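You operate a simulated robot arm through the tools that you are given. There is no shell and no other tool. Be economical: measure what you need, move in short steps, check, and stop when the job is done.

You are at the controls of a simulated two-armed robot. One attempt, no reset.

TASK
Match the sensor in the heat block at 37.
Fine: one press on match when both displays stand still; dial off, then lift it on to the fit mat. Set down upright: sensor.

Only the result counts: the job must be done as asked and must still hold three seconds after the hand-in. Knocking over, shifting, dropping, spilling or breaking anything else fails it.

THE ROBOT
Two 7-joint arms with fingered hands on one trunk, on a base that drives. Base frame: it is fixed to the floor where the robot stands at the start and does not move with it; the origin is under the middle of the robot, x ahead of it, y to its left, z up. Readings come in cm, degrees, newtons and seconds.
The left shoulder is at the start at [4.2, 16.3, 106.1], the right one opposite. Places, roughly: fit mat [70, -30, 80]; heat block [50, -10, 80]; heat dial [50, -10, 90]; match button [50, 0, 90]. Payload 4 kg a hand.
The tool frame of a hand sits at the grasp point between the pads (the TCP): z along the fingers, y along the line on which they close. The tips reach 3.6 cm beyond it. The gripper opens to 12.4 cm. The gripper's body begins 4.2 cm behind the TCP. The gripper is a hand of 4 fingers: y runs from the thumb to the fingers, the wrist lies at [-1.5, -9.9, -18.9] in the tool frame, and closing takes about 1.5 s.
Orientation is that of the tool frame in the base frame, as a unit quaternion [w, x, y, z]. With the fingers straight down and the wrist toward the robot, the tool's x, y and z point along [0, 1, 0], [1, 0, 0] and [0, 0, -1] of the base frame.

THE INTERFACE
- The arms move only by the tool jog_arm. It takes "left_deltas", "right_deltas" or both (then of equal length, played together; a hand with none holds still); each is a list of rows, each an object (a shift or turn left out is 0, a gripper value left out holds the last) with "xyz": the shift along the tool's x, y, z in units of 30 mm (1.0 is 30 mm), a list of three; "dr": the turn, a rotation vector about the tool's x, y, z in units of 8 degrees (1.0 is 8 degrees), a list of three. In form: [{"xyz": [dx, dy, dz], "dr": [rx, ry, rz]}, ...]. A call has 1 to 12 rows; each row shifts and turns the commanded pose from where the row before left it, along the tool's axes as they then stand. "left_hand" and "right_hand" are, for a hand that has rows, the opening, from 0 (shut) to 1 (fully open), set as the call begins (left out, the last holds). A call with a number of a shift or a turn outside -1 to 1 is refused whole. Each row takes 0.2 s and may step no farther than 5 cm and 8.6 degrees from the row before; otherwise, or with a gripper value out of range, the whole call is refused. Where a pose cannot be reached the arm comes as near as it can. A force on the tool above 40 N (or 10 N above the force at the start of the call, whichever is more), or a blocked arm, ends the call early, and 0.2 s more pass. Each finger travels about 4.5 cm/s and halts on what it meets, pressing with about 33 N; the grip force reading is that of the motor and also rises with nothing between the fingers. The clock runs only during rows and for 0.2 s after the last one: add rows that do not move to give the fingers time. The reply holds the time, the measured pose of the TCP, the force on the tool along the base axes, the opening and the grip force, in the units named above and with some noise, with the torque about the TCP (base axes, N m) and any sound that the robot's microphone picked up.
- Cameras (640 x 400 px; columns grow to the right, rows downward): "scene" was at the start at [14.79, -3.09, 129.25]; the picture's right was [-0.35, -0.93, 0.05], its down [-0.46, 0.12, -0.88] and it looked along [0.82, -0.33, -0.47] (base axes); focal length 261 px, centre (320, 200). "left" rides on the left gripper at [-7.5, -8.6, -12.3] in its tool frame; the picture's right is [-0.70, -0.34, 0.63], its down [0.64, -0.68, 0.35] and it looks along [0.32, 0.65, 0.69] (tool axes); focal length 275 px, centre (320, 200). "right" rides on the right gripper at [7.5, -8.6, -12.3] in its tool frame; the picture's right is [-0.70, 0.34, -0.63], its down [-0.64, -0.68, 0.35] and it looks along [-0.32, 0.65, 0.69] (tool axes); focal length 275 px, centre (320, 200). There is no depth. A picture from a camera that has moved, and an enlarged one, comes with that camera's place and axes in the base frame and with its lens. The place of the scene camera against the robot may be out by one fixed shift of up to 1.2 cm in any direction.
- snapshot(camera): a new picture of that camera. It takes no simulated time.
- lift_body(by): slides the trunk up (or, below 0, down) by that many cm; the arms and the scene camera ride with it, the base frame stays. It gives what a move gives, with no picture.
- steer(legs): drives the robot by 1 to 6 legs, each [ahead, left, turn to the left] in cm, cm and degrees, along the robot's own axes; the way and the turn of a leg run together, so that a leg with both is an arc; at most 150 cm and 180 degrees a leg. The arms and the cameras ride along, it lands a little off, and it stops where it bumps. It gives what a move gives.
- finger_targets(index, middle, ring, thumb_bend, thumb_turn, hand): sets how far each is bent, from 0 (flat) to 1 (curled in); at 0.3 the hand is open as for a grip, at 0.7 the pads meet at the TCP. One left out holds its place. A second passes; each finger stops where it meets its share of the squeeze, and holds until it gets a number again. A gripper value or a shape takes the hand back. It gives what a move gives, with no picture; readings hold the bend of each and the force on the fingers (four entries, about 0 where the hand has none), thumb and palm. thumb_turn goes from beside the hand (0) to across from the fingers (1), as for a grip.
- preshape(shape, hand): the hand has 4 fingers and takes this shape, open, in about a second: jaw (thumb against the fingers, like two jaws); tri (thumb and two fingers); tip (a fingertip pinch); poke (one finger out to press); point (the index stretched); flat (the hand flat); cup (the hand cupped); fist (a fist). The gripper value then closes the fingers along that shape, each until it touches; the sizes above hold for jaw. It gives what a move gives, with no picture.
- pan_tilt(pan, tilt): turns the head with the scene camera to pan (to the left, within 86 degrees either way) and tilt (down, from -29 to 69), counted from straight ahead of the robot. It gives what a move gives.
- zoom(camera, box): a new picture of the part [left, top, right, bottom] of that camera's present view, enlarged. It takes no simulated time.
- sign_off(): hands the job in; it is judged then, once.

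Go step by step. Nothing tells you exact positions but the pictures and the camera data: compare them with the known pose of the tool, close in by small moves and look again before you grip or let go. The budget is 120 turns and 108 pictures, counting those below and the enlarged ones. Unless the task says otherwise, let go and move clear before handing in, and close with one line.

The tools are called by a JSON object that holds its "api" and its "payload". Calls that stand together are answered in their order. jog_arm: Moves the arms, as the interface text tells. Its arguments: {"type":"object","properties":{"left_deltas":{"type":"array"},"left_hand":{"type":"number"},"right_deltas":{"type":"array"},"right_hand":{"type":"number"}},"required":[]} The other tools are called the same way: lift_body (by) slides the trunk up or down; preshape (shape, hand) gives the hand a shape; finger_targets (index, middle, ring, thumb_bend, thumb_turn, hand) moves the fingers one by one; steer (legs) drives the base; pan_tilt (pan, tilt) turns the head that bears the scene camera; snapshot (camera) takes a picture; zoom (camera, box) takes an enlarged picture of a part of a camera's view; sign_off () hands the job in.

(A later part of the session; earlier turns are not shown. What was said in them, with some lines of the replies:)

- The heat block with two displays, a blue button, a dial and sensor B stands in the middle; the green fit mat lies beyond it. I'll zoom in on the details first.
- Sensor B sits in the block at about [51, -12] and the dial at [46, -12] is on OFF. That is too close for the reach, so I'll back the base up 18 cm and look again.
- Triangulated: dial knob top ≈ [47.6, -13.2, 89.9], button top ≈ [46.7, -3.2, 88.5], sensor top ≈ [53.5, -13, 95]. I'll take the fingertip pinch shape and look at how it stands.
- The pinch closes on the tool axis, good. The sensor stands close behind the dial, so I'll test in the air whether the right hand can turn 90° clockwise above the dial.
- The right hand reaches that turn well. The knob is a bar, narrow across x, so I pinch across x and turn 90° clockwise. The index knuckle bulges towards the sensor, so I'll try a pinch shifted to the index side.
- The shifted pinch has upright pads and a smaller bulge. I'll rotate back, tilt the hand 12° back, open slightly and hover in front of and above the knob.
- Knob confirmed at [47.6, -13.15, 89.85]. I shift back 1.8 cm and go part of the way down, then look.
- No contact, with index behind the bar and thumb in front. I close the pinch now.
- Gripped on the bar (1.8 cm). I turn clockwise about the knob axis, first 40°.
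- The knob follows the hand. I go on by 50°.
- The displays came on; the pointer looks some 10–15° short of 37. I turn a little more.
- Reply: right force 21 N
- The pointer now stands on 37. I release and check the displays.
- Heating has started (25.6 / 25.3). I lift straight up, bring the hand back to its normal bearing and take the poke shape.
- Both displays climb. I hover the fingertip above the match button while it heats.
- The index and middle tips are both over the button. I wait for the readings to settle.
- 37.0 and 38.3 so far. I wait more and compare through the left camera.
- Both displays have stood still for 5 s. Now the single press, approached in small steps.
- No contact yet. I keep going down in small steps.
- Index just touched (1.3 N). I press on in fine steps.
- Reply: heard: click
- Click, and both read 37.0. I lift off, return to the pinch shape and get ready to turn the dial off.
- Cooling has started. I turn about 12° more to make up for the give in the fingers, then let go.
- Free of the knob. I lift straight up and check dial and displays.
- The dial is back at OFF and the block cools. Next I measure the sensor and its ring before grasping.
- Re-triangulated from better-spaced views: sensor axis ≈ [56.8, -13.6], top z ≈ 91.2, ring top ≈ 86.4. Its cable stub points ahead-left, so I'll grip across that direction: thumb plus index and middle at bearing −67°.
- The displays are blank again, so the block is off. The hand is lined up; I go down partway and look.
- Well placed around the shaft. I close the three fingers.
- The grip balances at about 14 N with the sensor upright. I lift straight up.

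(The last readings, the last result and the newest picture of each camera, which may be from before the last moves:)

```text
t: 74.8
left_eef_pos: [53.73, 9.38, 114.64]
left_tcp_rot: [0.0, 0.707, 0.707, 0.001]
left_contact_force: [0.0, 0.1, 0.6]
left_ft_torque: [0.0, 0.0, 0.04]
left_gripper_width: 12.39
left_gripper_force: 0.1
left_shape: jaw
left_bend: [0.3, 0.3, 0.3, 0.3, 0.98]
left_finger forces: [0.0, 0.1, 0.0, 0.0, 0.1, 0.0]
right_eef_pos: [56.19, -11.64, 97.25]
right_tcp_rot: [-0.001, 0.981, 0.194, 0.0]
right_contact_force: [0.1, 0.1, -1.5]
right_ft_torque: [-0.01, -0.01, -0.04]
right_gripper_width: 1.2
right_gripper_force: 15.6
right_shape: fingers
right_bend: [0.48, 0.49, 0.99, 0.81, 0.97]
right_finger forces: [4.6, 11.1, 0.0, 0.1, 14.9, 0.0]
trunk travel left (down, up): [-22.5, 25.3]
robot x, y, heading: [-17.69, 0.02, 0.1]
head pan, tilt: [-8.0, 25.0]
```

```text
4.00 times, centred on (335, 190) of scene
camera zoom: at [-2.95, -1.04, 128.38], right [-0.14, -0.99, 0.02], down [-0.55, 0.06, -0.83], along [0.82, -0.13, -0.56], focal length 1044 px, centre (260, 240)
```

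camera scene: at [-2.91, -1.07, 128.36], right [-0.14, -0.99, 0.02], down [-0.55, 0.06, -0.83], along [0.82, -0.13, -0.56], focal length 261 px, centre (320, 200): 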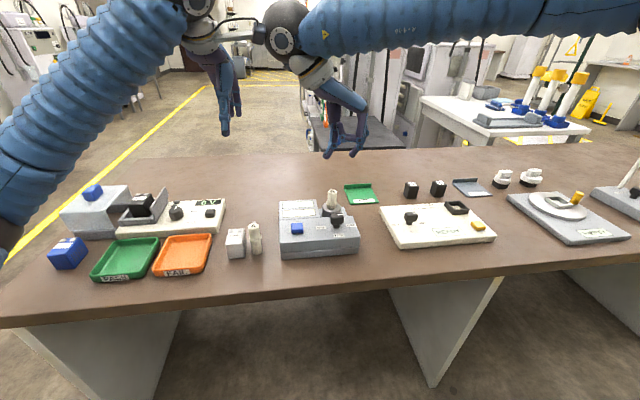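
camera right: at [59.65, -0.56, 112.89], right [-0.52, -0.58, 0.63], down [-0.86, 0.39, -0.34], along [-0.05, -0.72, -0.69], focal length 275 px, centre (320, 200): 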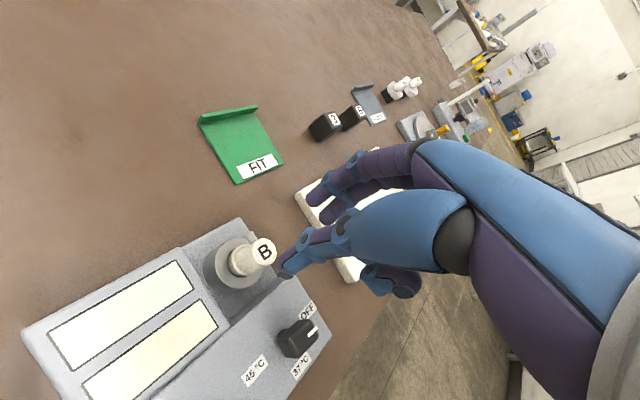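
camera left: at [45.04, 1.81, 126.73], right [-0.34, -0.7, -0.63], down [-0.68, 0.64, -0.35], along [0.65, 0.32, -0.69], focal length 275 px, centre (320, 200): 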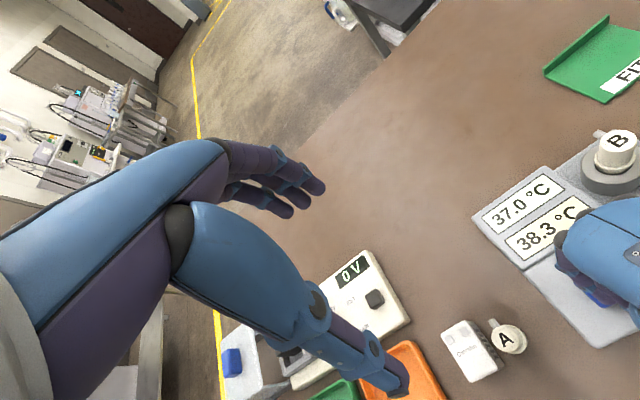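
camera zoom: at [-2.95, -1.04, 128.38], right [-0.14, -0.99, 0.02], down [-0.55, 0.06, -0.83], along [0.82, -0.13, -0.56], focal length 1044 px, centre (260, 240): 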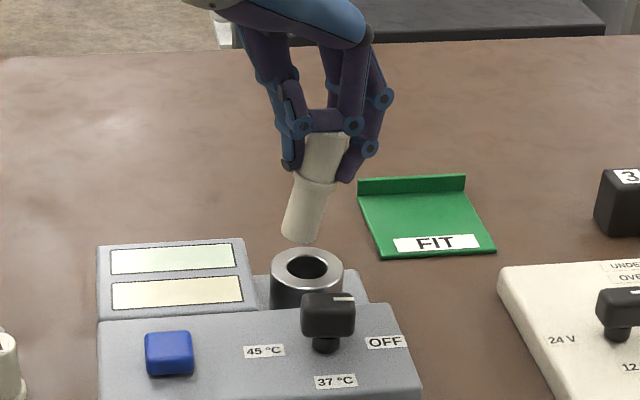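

The sensor is out of the block, but hangs tilted about 13°. I raise it more, carry it over the mat and measure the tilt there.

{"api": "jog_arm", "payload": {"right_deltas": [{"xyz": [0, 0, -0.6]}, {"xyz": [0, 0, -0.5]}, {"xyz": [0.281, 0.704, 0]}, {"xyz": [0.281, 0.704, 0]}, {"xyz": [0.281, 0.704, 0]}, {"xyz": [0.281, 0.704, 0]}, {"xyz": [0.281, 0.704, 0]}, {"xyz": [0.281, 0.704, 0]}, {"xyz": [0.281, 0.704, 0]}, {"xyz": [0.281, 0.704, 0]}]}}

{"api": "snapshot", "payload": {"camera": "right"}}

{"api": "zoom", "payload": {"camera": "scene", "box": [310, 110, 430, 230]}}

{"api": "snapshot", "payload": {"camera": "left"}}

```text
t: 77.0
left_eef_pos: [53.71, 9.31, 114.49]
left_tcp_rot: [0.0, 0.707, 0.707, 0.001]
left_contact_force: [-0.9, 0.2, 0.3]
left_ft_torque: [-0.02, -0.01, 0.03]
left_gripper_width: 12.37
left_gripper_force: 0.1
left_shape: jaw
left_bend: [0.3, 0.3, 0.3, 0.3, 0.98]
left_finger forces: [0.0, 0.0, 0.1, 0.0, 0.0, 0.0]
right_eef_pos: [68.79, -24.74, 100.7]
right_tcp_rot: [0.0, 0.981, 0.194, 0.0]
right_contact_force: [-0.7, 0.4, 0.0]
right_ft_torque: [0.03, 0.01, 0.02]
right_gripper_width: 1.19
right_gripper_force: 15.7
right_shape: fingers
right_bend: [0.48, 0.49, 0.99, 0.81, 0.97]
right_finger forces: [4.7, 11.2, 0.0, 0.0, 15.0, 0.0]
trunk travel left (down, up): [-22.5, 25.3]
robot x, y, heading: [-17.87, 0.02, -0.1]
head pan, tilt: [-8.0, 25.0]
```

```text
25 pictures are left
camera right: at [72.57, -13.88, 112.83], right [-0.51, -0.58, 0.63], down [-0.86, 0.38, -0.34], along [-0.05, -0.72, -0.69], focal length 275 px, centre (320, 200)
```

right: 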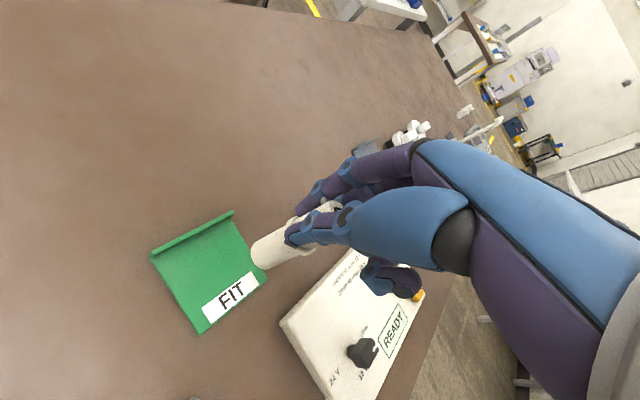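

```text
3.33 times, centred on (370, 170) of scene
camera zoom: at [-2.89, -1.09, 128.36], right [-0.14, -0.99, 0.02], down [-0.55, 0.06, -0.83], along [0.82, -0.13, -0.56], focal length 870 px, centre (153, 300)
```

zoom: 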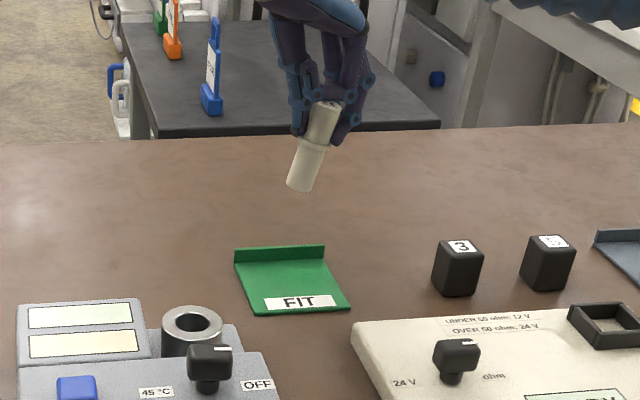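

```text
23 pictures are left
camera left: at [45.06, 1.78, 126.7], right [-0.34, -0.7, -0.63], down [-0.68, 0.64, -0.35], along [0.65, 0.32, -0.69], focal length 275 px, centre (320, 200)
```

left: 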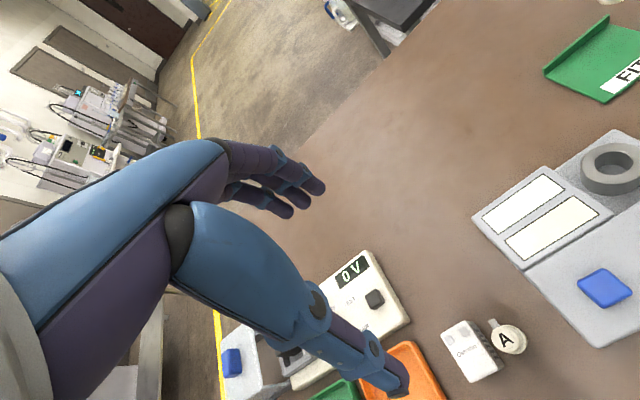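

The sensor leans about 15° purely about the tool's x axis, so I turn the hand by that amount to set it upright.

{"api": "jog_arm", "payload": {"right_deltas": [{"dr": [-0.6, 0, 0]}, {"dr": [-0.6, 0, 0]}, {"dr": [-0.7, 0, 0]}]}}

{"api": "zoom", "payload": {"camera": "right", "box": [140, 150, 380, 340]}}

{"api": "zoom", "payload": {"camera": "scene", "box": [320, 110, 420, 210]}}

```text
t: 77.8
left_eef_pos: [53.76, 9.41, 114.44]
left_tcp_rot: [0.0, 0.707, 0.707, 0.0]
left_contact_force: [-0.1, 0.5, 0.0]
left_ft_torque: [0.0, 0.01, 0.0]
left_gripper_width: 12.36
left_gripper_force: 0.0
left_shape: jaw
left_bend: [0.3, 0.3, 0.3, 0.3, 0.98]
left_finger forces: [0.0, 0.0, 0.1, 0.1, 0.0, 0.0]
right_eef_pos: [68.85, -24.76, 100.65]
right_tcp_rot: [0.13, 0.972, 0.192, 0.026]
right_contact_force: [0.4, 0.2, -0.6]
right_ft_torque: [0.03, 0.01, 0.01]
right_gripper_width: 1.18
right_gripper_force: 14.8
right_shape: fingers
right_bend: [0.48, 0.49, 0.99, 0.81, 0.97]
right_finger forces: [4.6, 11.1, 0.1, 0.0, 15.0, 0.1]
trunk travel left (down, up): [-22.5, 25.3]
robot x, y, heading: [-18.16, -0.17, -0.2]
head pan, tilt: [-8.0, 25.0]
```

```text
2.11 times, centred on (260, 245) of right
camera zoom: at [71.43, -11.08, 110.22], right [-0.58, -0.41, 0.7], down [-0.81, 0.28, -0.51], along [0.02, -0.87, -0.5], focal length 580 px, centre (446, 105)
```

zoom: 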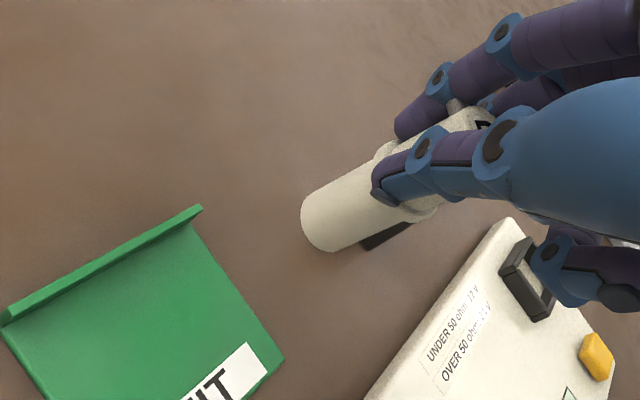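

```text
4.00 times, centred on (370, 160) of scene
camera zoom: at [-2.9, -1.01, 128.37], right [-0.14, -0.99, 0.02], down [-0.55, 0.06, -0.83], along [0.82, -0.13, -0.56], focal length 1044 px, centre (120, 360)
```

zoom: 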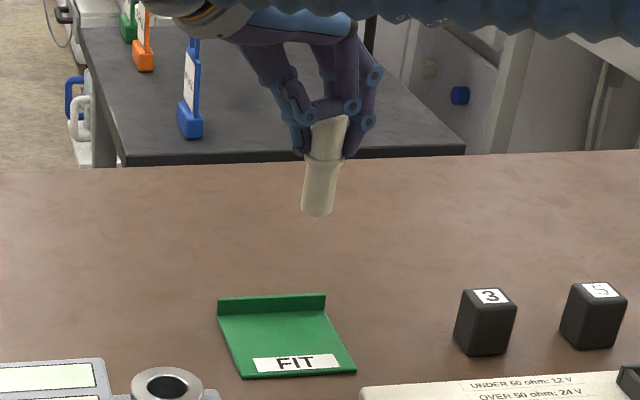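

The sensor is upright in both views, its bottom about [70.7, -28.1, 92.2]. The mat spans x 65.7–75, y −32…−22. I centre it and go down most of the way.

{"api": "jog_arm", "payload": {"right_deltas": [{"xyz": [-0.11, -0.5, -0.133]}, {"xyz": [0, -0.212, 0.79]}, {"xyz": [0, -0.212, 0.79]}, {"xyz": [0, -0.212, 0.79]}, {"xyz": [0, -0.106, 0.395]}]}}

{"api": "zoom", "payload": {"camera": "right", "box": [140, 150, 380, 340]}}

{"api": "zoom", "payload": {"camera": "scene", "box": [310, 130, 410, 230]}}

```text
t: 79.0
left_eef_pos: [53.78, 9.39, 114.4]
left_tcp_rot: [0.0, 0.707, 0.707, 0.0]
left_contact_force: [0.2, -0.2, -0.4]
left_ft_torque: [0.03, 0.03, 0.0]
left_gripper_width: 12.36
left_gripper_force: 0.0
left_shape: jaw
left_bend: [0.3, 0.3, 0.3, 0.3, 0.98]
left_finger forces: [0.0, 0.1, 0.0, 0.0, 0.1, 0.1]
right_eef_pos: [67.84, -23.44, 92.06]
right_tcp_rot: [0.13, 0.972, 0.192, 0.025]
right_contact_force: [0.4, 0.0, -0.6]
right_ft_torque: [0.01, 0.04, 0.0]
right_gripper_width: 1.17
right_gripper_force: 15.3
right_shape: fingers
right_bend: [0.48, 0.49, 0.99, 0.81, 0.97]
right_finger forces: [4.6, 11.1, 0.1, 0.0, 15.0, 0.1]
trunk travel left (down, up): [-22.5, 25.3]
robot x, y, heading: [-18.15, 0.06, -0.0]
head pan, tilt: [-8.0, 25.0]
```

```text
2.11 times, centred on (260, 245) of right
camera zoom: at [70.5, -9.84, 101.52], right [-0.58, -0.41, 0.7], down [-0.81, 0.28, -0.51], along [0.02, -0.87, -0.5], focal length 580 px, centre (446, 105)
```

zoom: 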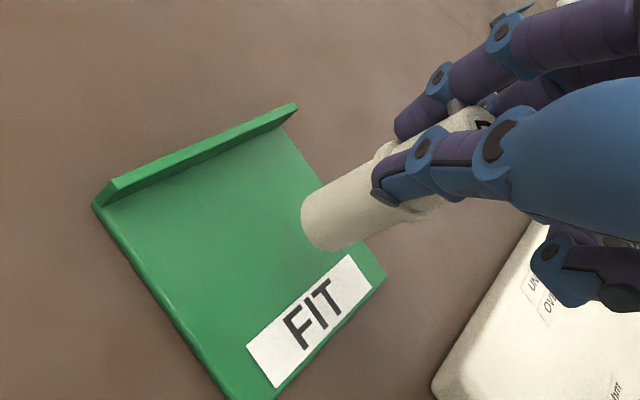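

```text
4.00 times, centred on (360, 180) of scene
camera zoom: at [-2.91, -1.04, 128.37], right [-0.14, -0.99, 0.02], down [-0.55, 0.06, -0.83], along [0.82, -0.13, -0.56], focal length 1044 px, centre (160, 280)
```

zoom: 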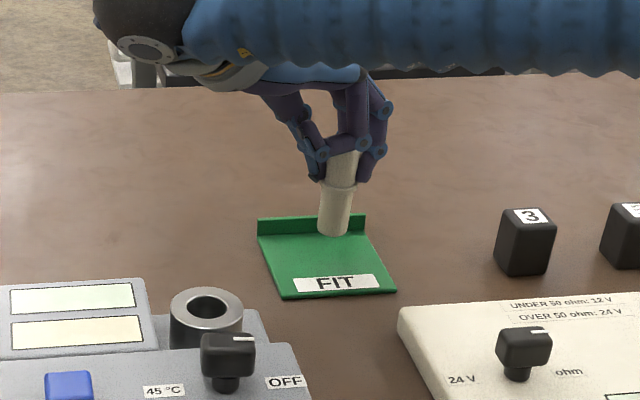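

On course, about 3 cm above the mat. I go down gently until contact.

{"api": "jog_arm", "payload": {"right_deltas": [{"xyz": [0, -0.104, 0.386]}, {"xyz": [0, -0.078, 0.29]}, {"xyz": [0, -0.026, 0.097]}]}}

{"api": "zoom", "payload": {"camera": "scene", "box": [310, 130, 410, 230]}}

```text
t: 79.8
left_eef_pos: [53.71, 9.53, 114.55]
left_tcp_rot: [0.0, 0.707, 0.707, 0.0]
left_contact_force: [1.0, 0.5, 0.6]
left_ft_torque: [-0.03, 0.01, 0.01]
left_gripper_width: 12.36
left_gripper_force: 0.1
left_shape: jaw
left_bend: [0.3, 0.3, 0.3, 0.3, 0.98]
left_finger forces: [0.1, 0.0, 0.1, 0.0, 0.0, 0.2]
right_eef_pos: [67.83, -23.52, 89.66]
right_tcp_rot: [0.13, 0.972, 0.193, 0.025]
right_contact_force: [0.7, 0.8, -0.9]
right_ft_torque: [0.02, 0.02, 0.0]
right_gripper_width: 1.17
right_gripper_force: 15.0
right_shape: fingers
right_bend: [0.48, 0.49, 0.99, 0.81, 0.97]
right_finger forces: [4.5, 11.2, 0.0, 0.1, 15.0, 0.0]
trunk travel left (down, up): [-22.5, 25.3]
robot x, y, heading: [-18.1, 0.17, 0.2]
head pan, tilt: [-8.0, 25.0]
```

```text
4.00 times, centred on (360, 180) of scene
camera zoom: at [-2.9, -1.06, 128.37], right [-0.14, -0.99, 0.02], down [-0.55, 0.06, -0.83], along [0.82, -0.13, -0.56], focal length 1044 px, centre (160, 280)
```

zoom: 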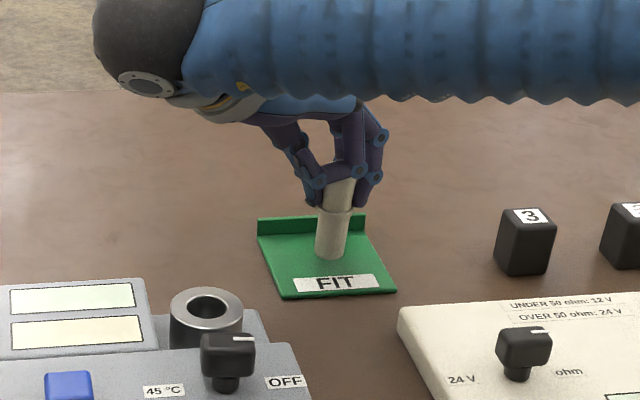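

{"api": "jog_arm", "payload": {"right_deltas": [{"xyz": [0, -0.013, 0.048]}, {"xyz": [0, -0.013, 0.048]}, {"xyz": [0, -0.013, 0.048]}]}}

{"api": "jog_arm", "payload": {"right_deltas": [{"xyz": [0, -0.013, 0.048]}, {"xyz": [0, -0.013, 0.048]}]}}

```text
t: 80.6
left_eef_pos: [53.8, 9.29, 114.37]
left_tcp_rot: [0.0, 0.707, 0.707, -0.001]
left_contact_force: [0.1, -0.1, 0.9]
left_ft_torque: [0.02, -0.03, 0.01]
left_gripper_width: 12.32
left_gripper_force: 0.0
left_shape: jaw
left_bend: [0.3, 0.3, 0.3, 0.3, 0.98]
left_finger forces: [0.1, 0.0, 0.0, 0.0, 0.0, 0.1]
right_eef_pos: [67.91, -23.4, 89.14]
right_tcp_rot: [0.129, 0.973, 0.192, 0.026]
right_contact_force: [0.6, -0.3, -0.8]
right_ft_torque: [0.05, 0.03, 0.04]
right_gripper_width: 1.17
right_gripper_force: 15.8
right_shape: fingers
right_bend: [0.48, 0.49, 0.99, 0.81, 0.97]
right_finger forces: [4.7, 11.2, 0.1, 0.0, 15.0, 0.1]
trunk travel left (down, up): [-22.5, 25.3]
robot x, y, heading: [-18.34, -0.1, -0.3]
head pan, tilt: [-8.0, 25.0]
```

```text
t: 81.2
left_eef_pos: [53.78, 9.29, 114.34]
left_tcp_rot: [0.0, 0.708, 0.707, 0.0]
left_contact_force: [0.3, 0.3, 0.5]
left_ft_torque: [-0.01, 0.0, 0.05]
left_gripper_width: 12.39
left_gripper_force: 0.1
left_shape: jaw
left_bend: [0.3, 0.3, 0.3, 0.3, 0.98]
left_finger forces: [0.1, 0.1, 0.0, 0.0, 0.0, 0.0]
right_eef_pos: [67.82, -23.46, 88.89]
right_tcp_rot: [0.129, 0.972, 0.193, 0.026]
right_contact_force: [0.2, -0.2, -0.2]
right_ft_torque: [0.0, 0.02, -0.02]
right_gripper_width: 1.18
right_gripper_force: 15.4
right_shape: fingers
right_bend: [0.48, 0.49, 0.99, 0.81, 0.97]
right_finger forces: [4.7, 11.3, 0.1, 0.0, 15.0, 0.0]
trunk travel left (down, up): [-22.5, 25.3]
robot x, y, heading: [-17.85, -0.14, -0.2]
head pan, tilt: [-8.0, 25.0]
```

{"api": "jog_arm", "payload": {"right_deltas": [{"xyz": [0, -0.013, 0.048]}, {"xyz": [0, -0.013, 0.048]}]}}

{"api": "zoom", "payload": {"camera": "right", "box": [180, 150, 360, 330]}}

```text
t: 81.8
left_eef_pos: [53.7, 9.34, 114.57]
left_tcp_rot: [0.0, 0.707, 0.708, 0.0]
left_contact_force: [0.3, 0.4, -0.3]
left_ft_torque: [0.0, 0.01, -0.01]
left_gripper_width: 12.39
left_gripper_force: 0.1
left_shape: jaw
left_bend: [0.3, 0.3, 0.3, 0.3, 0.98]
left_finger forces: [0.0, 0.0, 0.1, 0.0, 0.1, 0.0]
right_eef_pos: [67.87, -23.53, 88.53]
right_tcp_rot: [0.13, 0.972, 0.192, 0.026]
right_contact_force: [0.5, 0.8, -1.3]
right_ft_torque: [0.02, 0.02, 0.0]
right_gripper_width: 1.2
right_gripper_force: 15.3
right_shape: fingers
right_bend: [0.48, 0.49, 0.99, 0.81, 0.97]
right_finger forces: [4.6, 11.2, 0.0, 0.1, 15.0, 0.0]
trunk travel left (down, up): [-22.5, 25.3]
robot x, y, heading: [-18.18, -0.15, 0.3]
head pan, tilt: [-8.0, 25.0]
```

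```text
2.22 times, centred on (270, 240) of right
camera zoom: at [70.52, -9.8, 98.15], right [-0.58, -0.41, 0.7], down [-0.81, 0.28, -0.51], along [0.02, -0.87, -0.5], focal length 612 px, centre (431, 111)
```

zoom: 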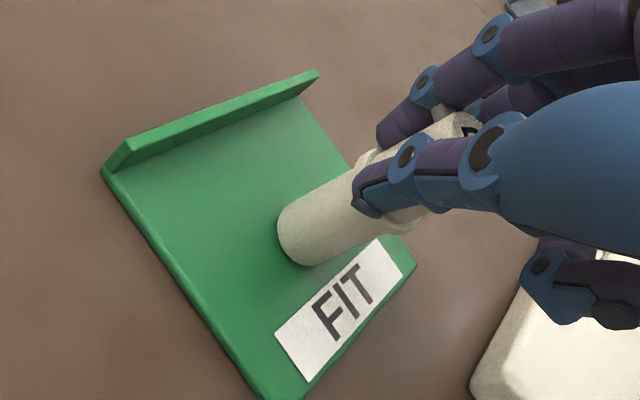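

{"api": "jog_arm", "payload": {"right_deltas": [{"xyz": [0, -0.013, 0.048]}, {"xyz": [0, -0.013, 0.048]}]}}

{"api": "jog_arm", "payload": {"right_deltas": [{"xyz": [0, -0.013, 0.048]}]}}

```text
t: 82.4
left_eef_pos: [53.62, 9.34, 114.46]
left_tcp_rot: [0.001, 0.707, 0.707, 0.001]
left_contact_force: [0.4, 0.2, -0.7]
left_ft_torque: [-0.02, 0.01, 0.03]
left_gripper_width: 12.35
left_gripper_force: 0.0
left_shape: jaw
left_bend: [0.3, 0.3, 0.3, 0.3, 0.98]
left_finger forces: [0.0, 0.1, 0.0, 0.1, 0.1, 0.0]
right_eef_pos: [67.97, -23.48, 88.49]
right_tcp_rot: [0.129, 0.972, 0.193, 0.027]
right_contact_force: [1.5, -0.2, 5.6]
right_ft_torque: [-0.22, -0.1, 0.02]
right_gripper_width: 1.14
right_gripper_force: 16.5
right_shape: fingers
right_bend: [0.47, 0.49, 0.99, 0.81, 0.97]
right_finger forces: [5.1, 12.2, 0.1, 0.0, 16.0, 0.0]
trunk travel left (down, up): [-22.5, 25.3]
robot x, y, heading: [-18.36, 0.19, 0.1]
head pan, tilt: [-8.0, 25.0]
```

```text
t: 82.8
left_eef_pos: [53.68, 9.44, 114.64]
left_tcp_rot: [-0.001, 0.707, 0.707, 0.0]
left_contact_force: [-0.2, -0.4, 0.2]
left_ft_torque: [-0.02, -0.03, 0.01]
left_gripper_width: 12.35
left_gripper_force: 0.0
left_shape: jaw
left_bend: [0.3, 0.3, 0.3, 0.3, 0.98]
left_finger forces: [0.1, 0.0, 0.0, 0.0, 0.0, 0.0]
right_eef_pos: [67.75, -23.37, 88.47]
right_tcp_rot: [0.129, 0.972, 0.193, 0.027]
right_contact_force: [1.4, 0.0, 8.9]
right_ft_torque: [-0.39, -0.21, 0.07]
right_gripper_width: 1.18
right_gripper_force: 17.6
right_shape: fingers
right_bend: [0.47, 0.49, 0.99, 0.82, 0.97]
right_finger forces: [5.7, 12.3, 0.0, 0.0, 16.5, 0.0]
trunk travel left (down, up): [-22.5, 25.3]
robot x, y, heading: [-18.18, -0.04, 0.0]
head pan, tilt: [-8.0, 25.0]
```

It rests on the mat (9 N). I ease off slightly and check that it stands upright before opening.

{"api": "jog_arm", "payload": {"right_deltas": [{"xyz": [0, 0.016, -0.06]}]}}

{"api": "zoom", "payload": {"camera": "scene", "box": [330, 150, 400, 220]}}

{"api": "zoom", "payload": {"camera": "right", "box": [180, 150, 360, 330]}}

```text
t: 83.2
left_eef_pos: [53.66, 9.27, 114.51]
left_tcp_rot: [0.0, 0.707, 0.707, 0.001]
left_contact_force: [0.2, -0.4, 0.5]
left_ft_torque: [-0.04, -0.02, -0.01]
left_gripper_width: 12.37
left_gripper_force: 0.0
left_shape: jaw
left_bend: [0.3, 0.3, 0.3, 0.3, 0.98]
left_finger forces: [0.0, 0.0, 0.1, 0.1, 0.0, 0.0]
right_eef_pos: [67.92, -23.51, 88.38]
right_tcp_rot: [0.13, 0.972, 0.193, 0.026]
right_contact_force: [0.6, -0.8, 7.0]
right_ft_torque: [-0.26, -0.11, 0.04]
right_gripper_width: 1.15
right_gripper_force: 16.6
right_shape: fingers
right_bend: [0.47, 0.49, 0.99, 0.82, 0.97]
right_finger forces: [5.1, 12.3, 0.0, 0.0, 16.3, 0.1]
trunk travel left (down, up): [-22.5, 25.3]
robot x, y, heading: [-18.02, -0.2, -0.2]
head pan, tilt: [-8.0, 25.0]
```

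```text
5.71 times, centred on (365, 185) of scene
camera zoom: at [-2.95, -1.04, 128.37], right [-0.14, -0.99, 0.02], down [-0.55, 0.06, -0.83], along [0.82, -0.13, -0.56], focal length 1491 px, centre (63, 286)
```

zoom: 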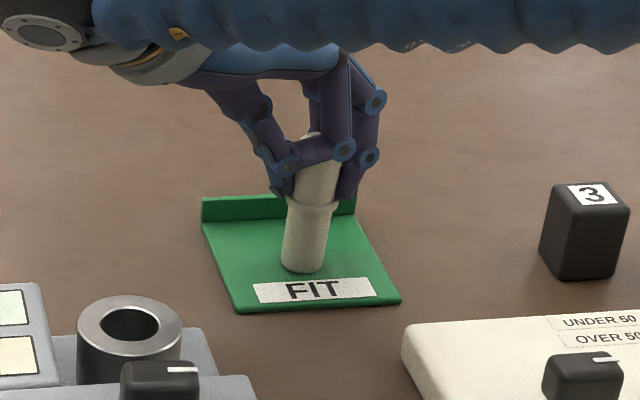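

```text
2.22 times, centred on (270, 240) of right
camera zoom: at [70.49, -9.79, 97.95], right [-0.58, -0.41, 0.7], down [-0.81, 0.28, -0.51], along [0.02, -0.87, -0.5], focal length 612 px, centre (431, 111)
```

zoom: 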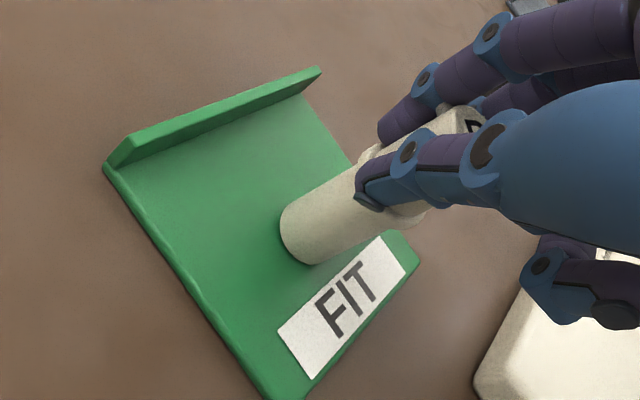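

It stands upright within a degree or two. I open the fingers.

{"api": "finger_targets", "payload": {"hand": "right", "index": 0.43, "middle": 0.44, "thumb_bend": 0.73}}

{"api": "zoom", "payload": {"camera": "scene", "box": [330, 150, 400, 220]}}

{"api": "zoom", "payload": {"camera": "right", "box": [180, 150, 360, 330]}}

```text
t: 84.2
left_eef_pos: [53.64, 9.41, 114.6]
left_tcp_rot: [-0.001, 0.707, 0.707, 0.0]
left_contact_force: [0.5, -0.5, 0.6]
left_ft_torque: [-0.02, 0.05, 0.01]
left_gripper_width: 12.37
left_gripper_force: 0.1
left_shape: jaw
left_bend: [0.3, 0.3, 0.3, 0.3, 0.98]
left_finger forces: [0.0, 0.0, 0.0, 0.0, 0.0, 0.0]
right_eef_pos: [68.0, -23.47, 88.42]
right_tcp_rot: [0.13, 0.972, 0.192, 0.025]
right_contact_force: [0.6, -0.2, -0.5]
right_ft_torque: [-0.01, 0.0, -0.03]
right_gripper_width: 3.44
right_gripper_force: 0.3
right_shape: fingers
right_bend: [0.43, 0.44, 0.99, 0.73, 1.0]
right_finger forces: [0.0, 0.1, 0.1, 0.1, 0.1, 0.0]
trunk travel left (down, up): [-22.5, 25.3]
robot x, y, heading: [-17.69, 0.22, -0.2]
head pan, tilt: [-8.0, 25.0]
```

```text
5.71 times, centred on (365, 185) of scene
camera zoom: at [-2.92, -1.06, 128.37], right [-0.14, -0.99, 0.02], down [-0.55, 0.06, -0.83], along [0.82, -0.13, -0.56], focal length 1491 px, centre (63, 286)
```

zoom: 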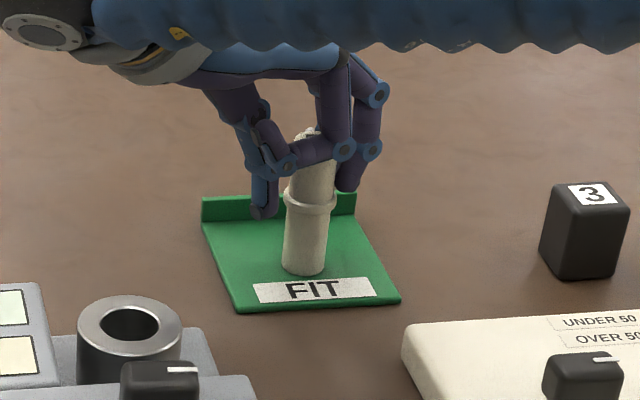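

```text
2.22 times, centred on (270, 240) of right
camera zoom: at [70.52, -9.8, 97.94], right [-0.58, -0.41, 0.7], down [-0.81, 0.28, -0.51], along [0.02, -0.87, -0.5], focal length 612 px, centre (431, 111)
```

zoom: 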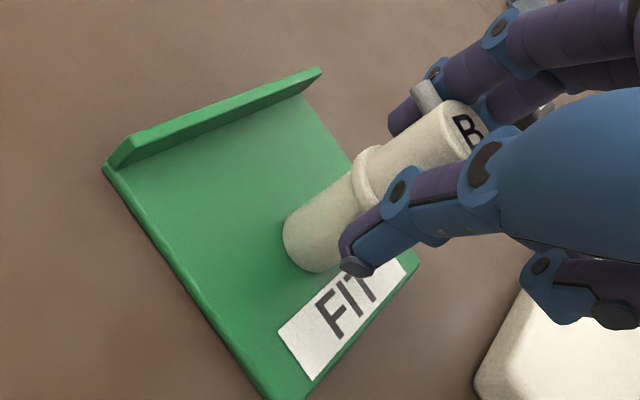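

It stands free on the mat. I open a bit wider to clear the stub and go straight up.

{"api": "finger_targets", "payload": {"hand": "right", "index": 0.36, "middle": 0.38, "thumb_bend": 0.69}}

{"api": "jog_arm", "payload": {"right_deltas": [{"xyz": [0, 0.052, -0.193]}, {"xyz": [0, 0.052, -0.193]}, {"xyz": [0, 0.104, -0.386]}, {"xyz": [0, 0.129, -0.483]}, {"xyz": [0, 0.129, -0.483]}, {"xyz": [0, 0.207, -0.773]}, {"xyz": [0, 0.207, -0.773]}, {"xyz": [0, 0.207, -0.773]}]}}

{"api": "snapshot", "payload": {"camera": "scene"}}

{"api": "zoom", "payload": {"camera": "scene", "box": [270, 150, 410, 260]}}

```text
t: 85.2
left_eef_pos: [53.68, 9.29, 114.42]
left_tcp_rot: [0.001, 0.707, 0.707, 0.0]
left_contact_force: [-0.1, 0.0, 0.1]
left_ft_torque: [-0.01, -0.03, 0.0]
left_gripper_width: 12.35
left_gripper_force: 0.1
left_shape: jaw
left_bend: [0.3, 0.3, 0.3, 0.3, 0.98]
left_finger forces: [0.0, 0.1, 0.0, 0.0, 0.0, 0.0]
right_eef_pos: [67.92, -23.52, 88.45]
right_tcp_rot: [0.13, 0.972, 0.192, 0.025]
right_contact_force: [0.1, 1.1, -0.1]
right_ft_torque: [-0.01, -0.04, 0.02]
right_gripper_width: 5.41
right_gripper_force: 0.1
right_shape: fingers
right_bend: [0.36, 0.38, 0.99, 0.69, 1.0]
right_finger forces: [0.1, 0.0, 0.1, 0.0, 0.0, 0.0]
trunk travel left (down, up): [-22.5, 25.3]
robot x, y, heading: [-17.52, 0.05, 0.3]
head pan, tilt: [-8.0, 25.0]
```

```text
t: 87.0
left_eef_pos: [53.7, 9.43, 114.49]
left_tcp_rot: [0.0, 0.707, 0.707, 0.0]
left_contact_force: [-0.4, -0.5, 0.5]
left_ft_torque: [-0.01, 0.0, -0.02]
left_gripper_width: 12.37
left_gripper_force: 0.0
left_shape: jaw
left_bend: [0.3, 0.3, 0.3, 0.3, 0.98]
left_finger forces: [0.0, 0.0, 0.0, 0.0, 0.0, 0.0]
right_eef_pos: [67.89, -23.38, 101.16]
right_tcp_rot: [0.13, 0.972, 0.192, 0.025]
right_contact_force: [-0.1, -0.1, 0.3]
right_ft_torque: [0.0, 0.0, 0.02]
right_gripper_width: 5.4
right_gripper_force: 0.2
right_shape: fingers
right_bend: [0.36, 0.38, 0.99, 0.69, 1.0]
right_finger forces: [0.0, 0.1, 0.0, 0.1, 0.0, 0.0]
trunk travel left (down, up): [-22.5, 25.3]
robot x, y, heading: [-17.89, 0.25, 0.1]
head pan, tilt: [-8.0, 25.0]
```

```text
12 pictures are left
camera scene: at [-2.97, -1.04, 128.38], right [-0.14, -0.99, 0.02], down [-0.55, 0.06, -0.83], along [0.82, -0.13, -0.55], focal length 261 px, centre (320, 200)
```

scene: 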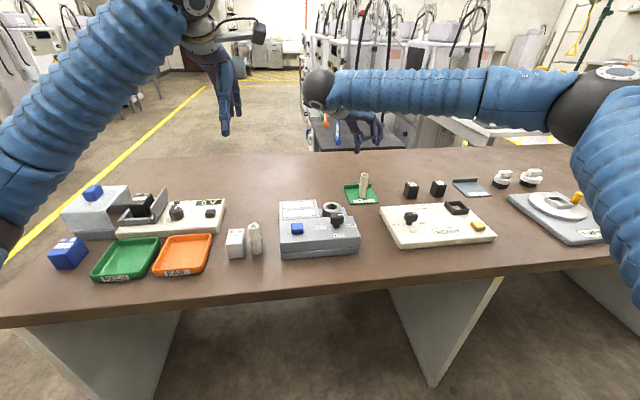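

```text
3.64 times, centred on (340, 205) of scene
camera zoom: at [-2.97, -1.04, 128.38], right [-0.14, -0.99, 0.02], down [-0.55, 0.06, -0.83], along [0.82, -0.13, -0.55], focal length 949 px, centre (247, 182)
```

zoom: 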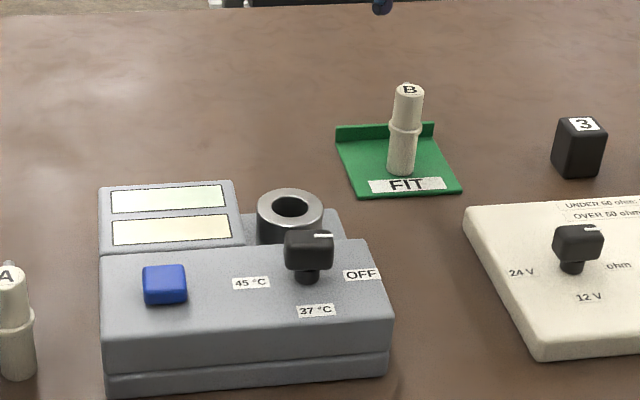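

Sensor B stands upright on the fit mat, the dial is at OFF with the displays blank, and the hand is clear with nothing else disturbed. I hand the job in.

{"api": "sign_off", "payload": {}}

```text
The job is handed in.
```

I matched sensor B at 37.0 with one press of match, once both displays stood still. Then I turned the dial back to OFF and set the sensor upright on the fit mat. The hand is clear, and the job is handed in.
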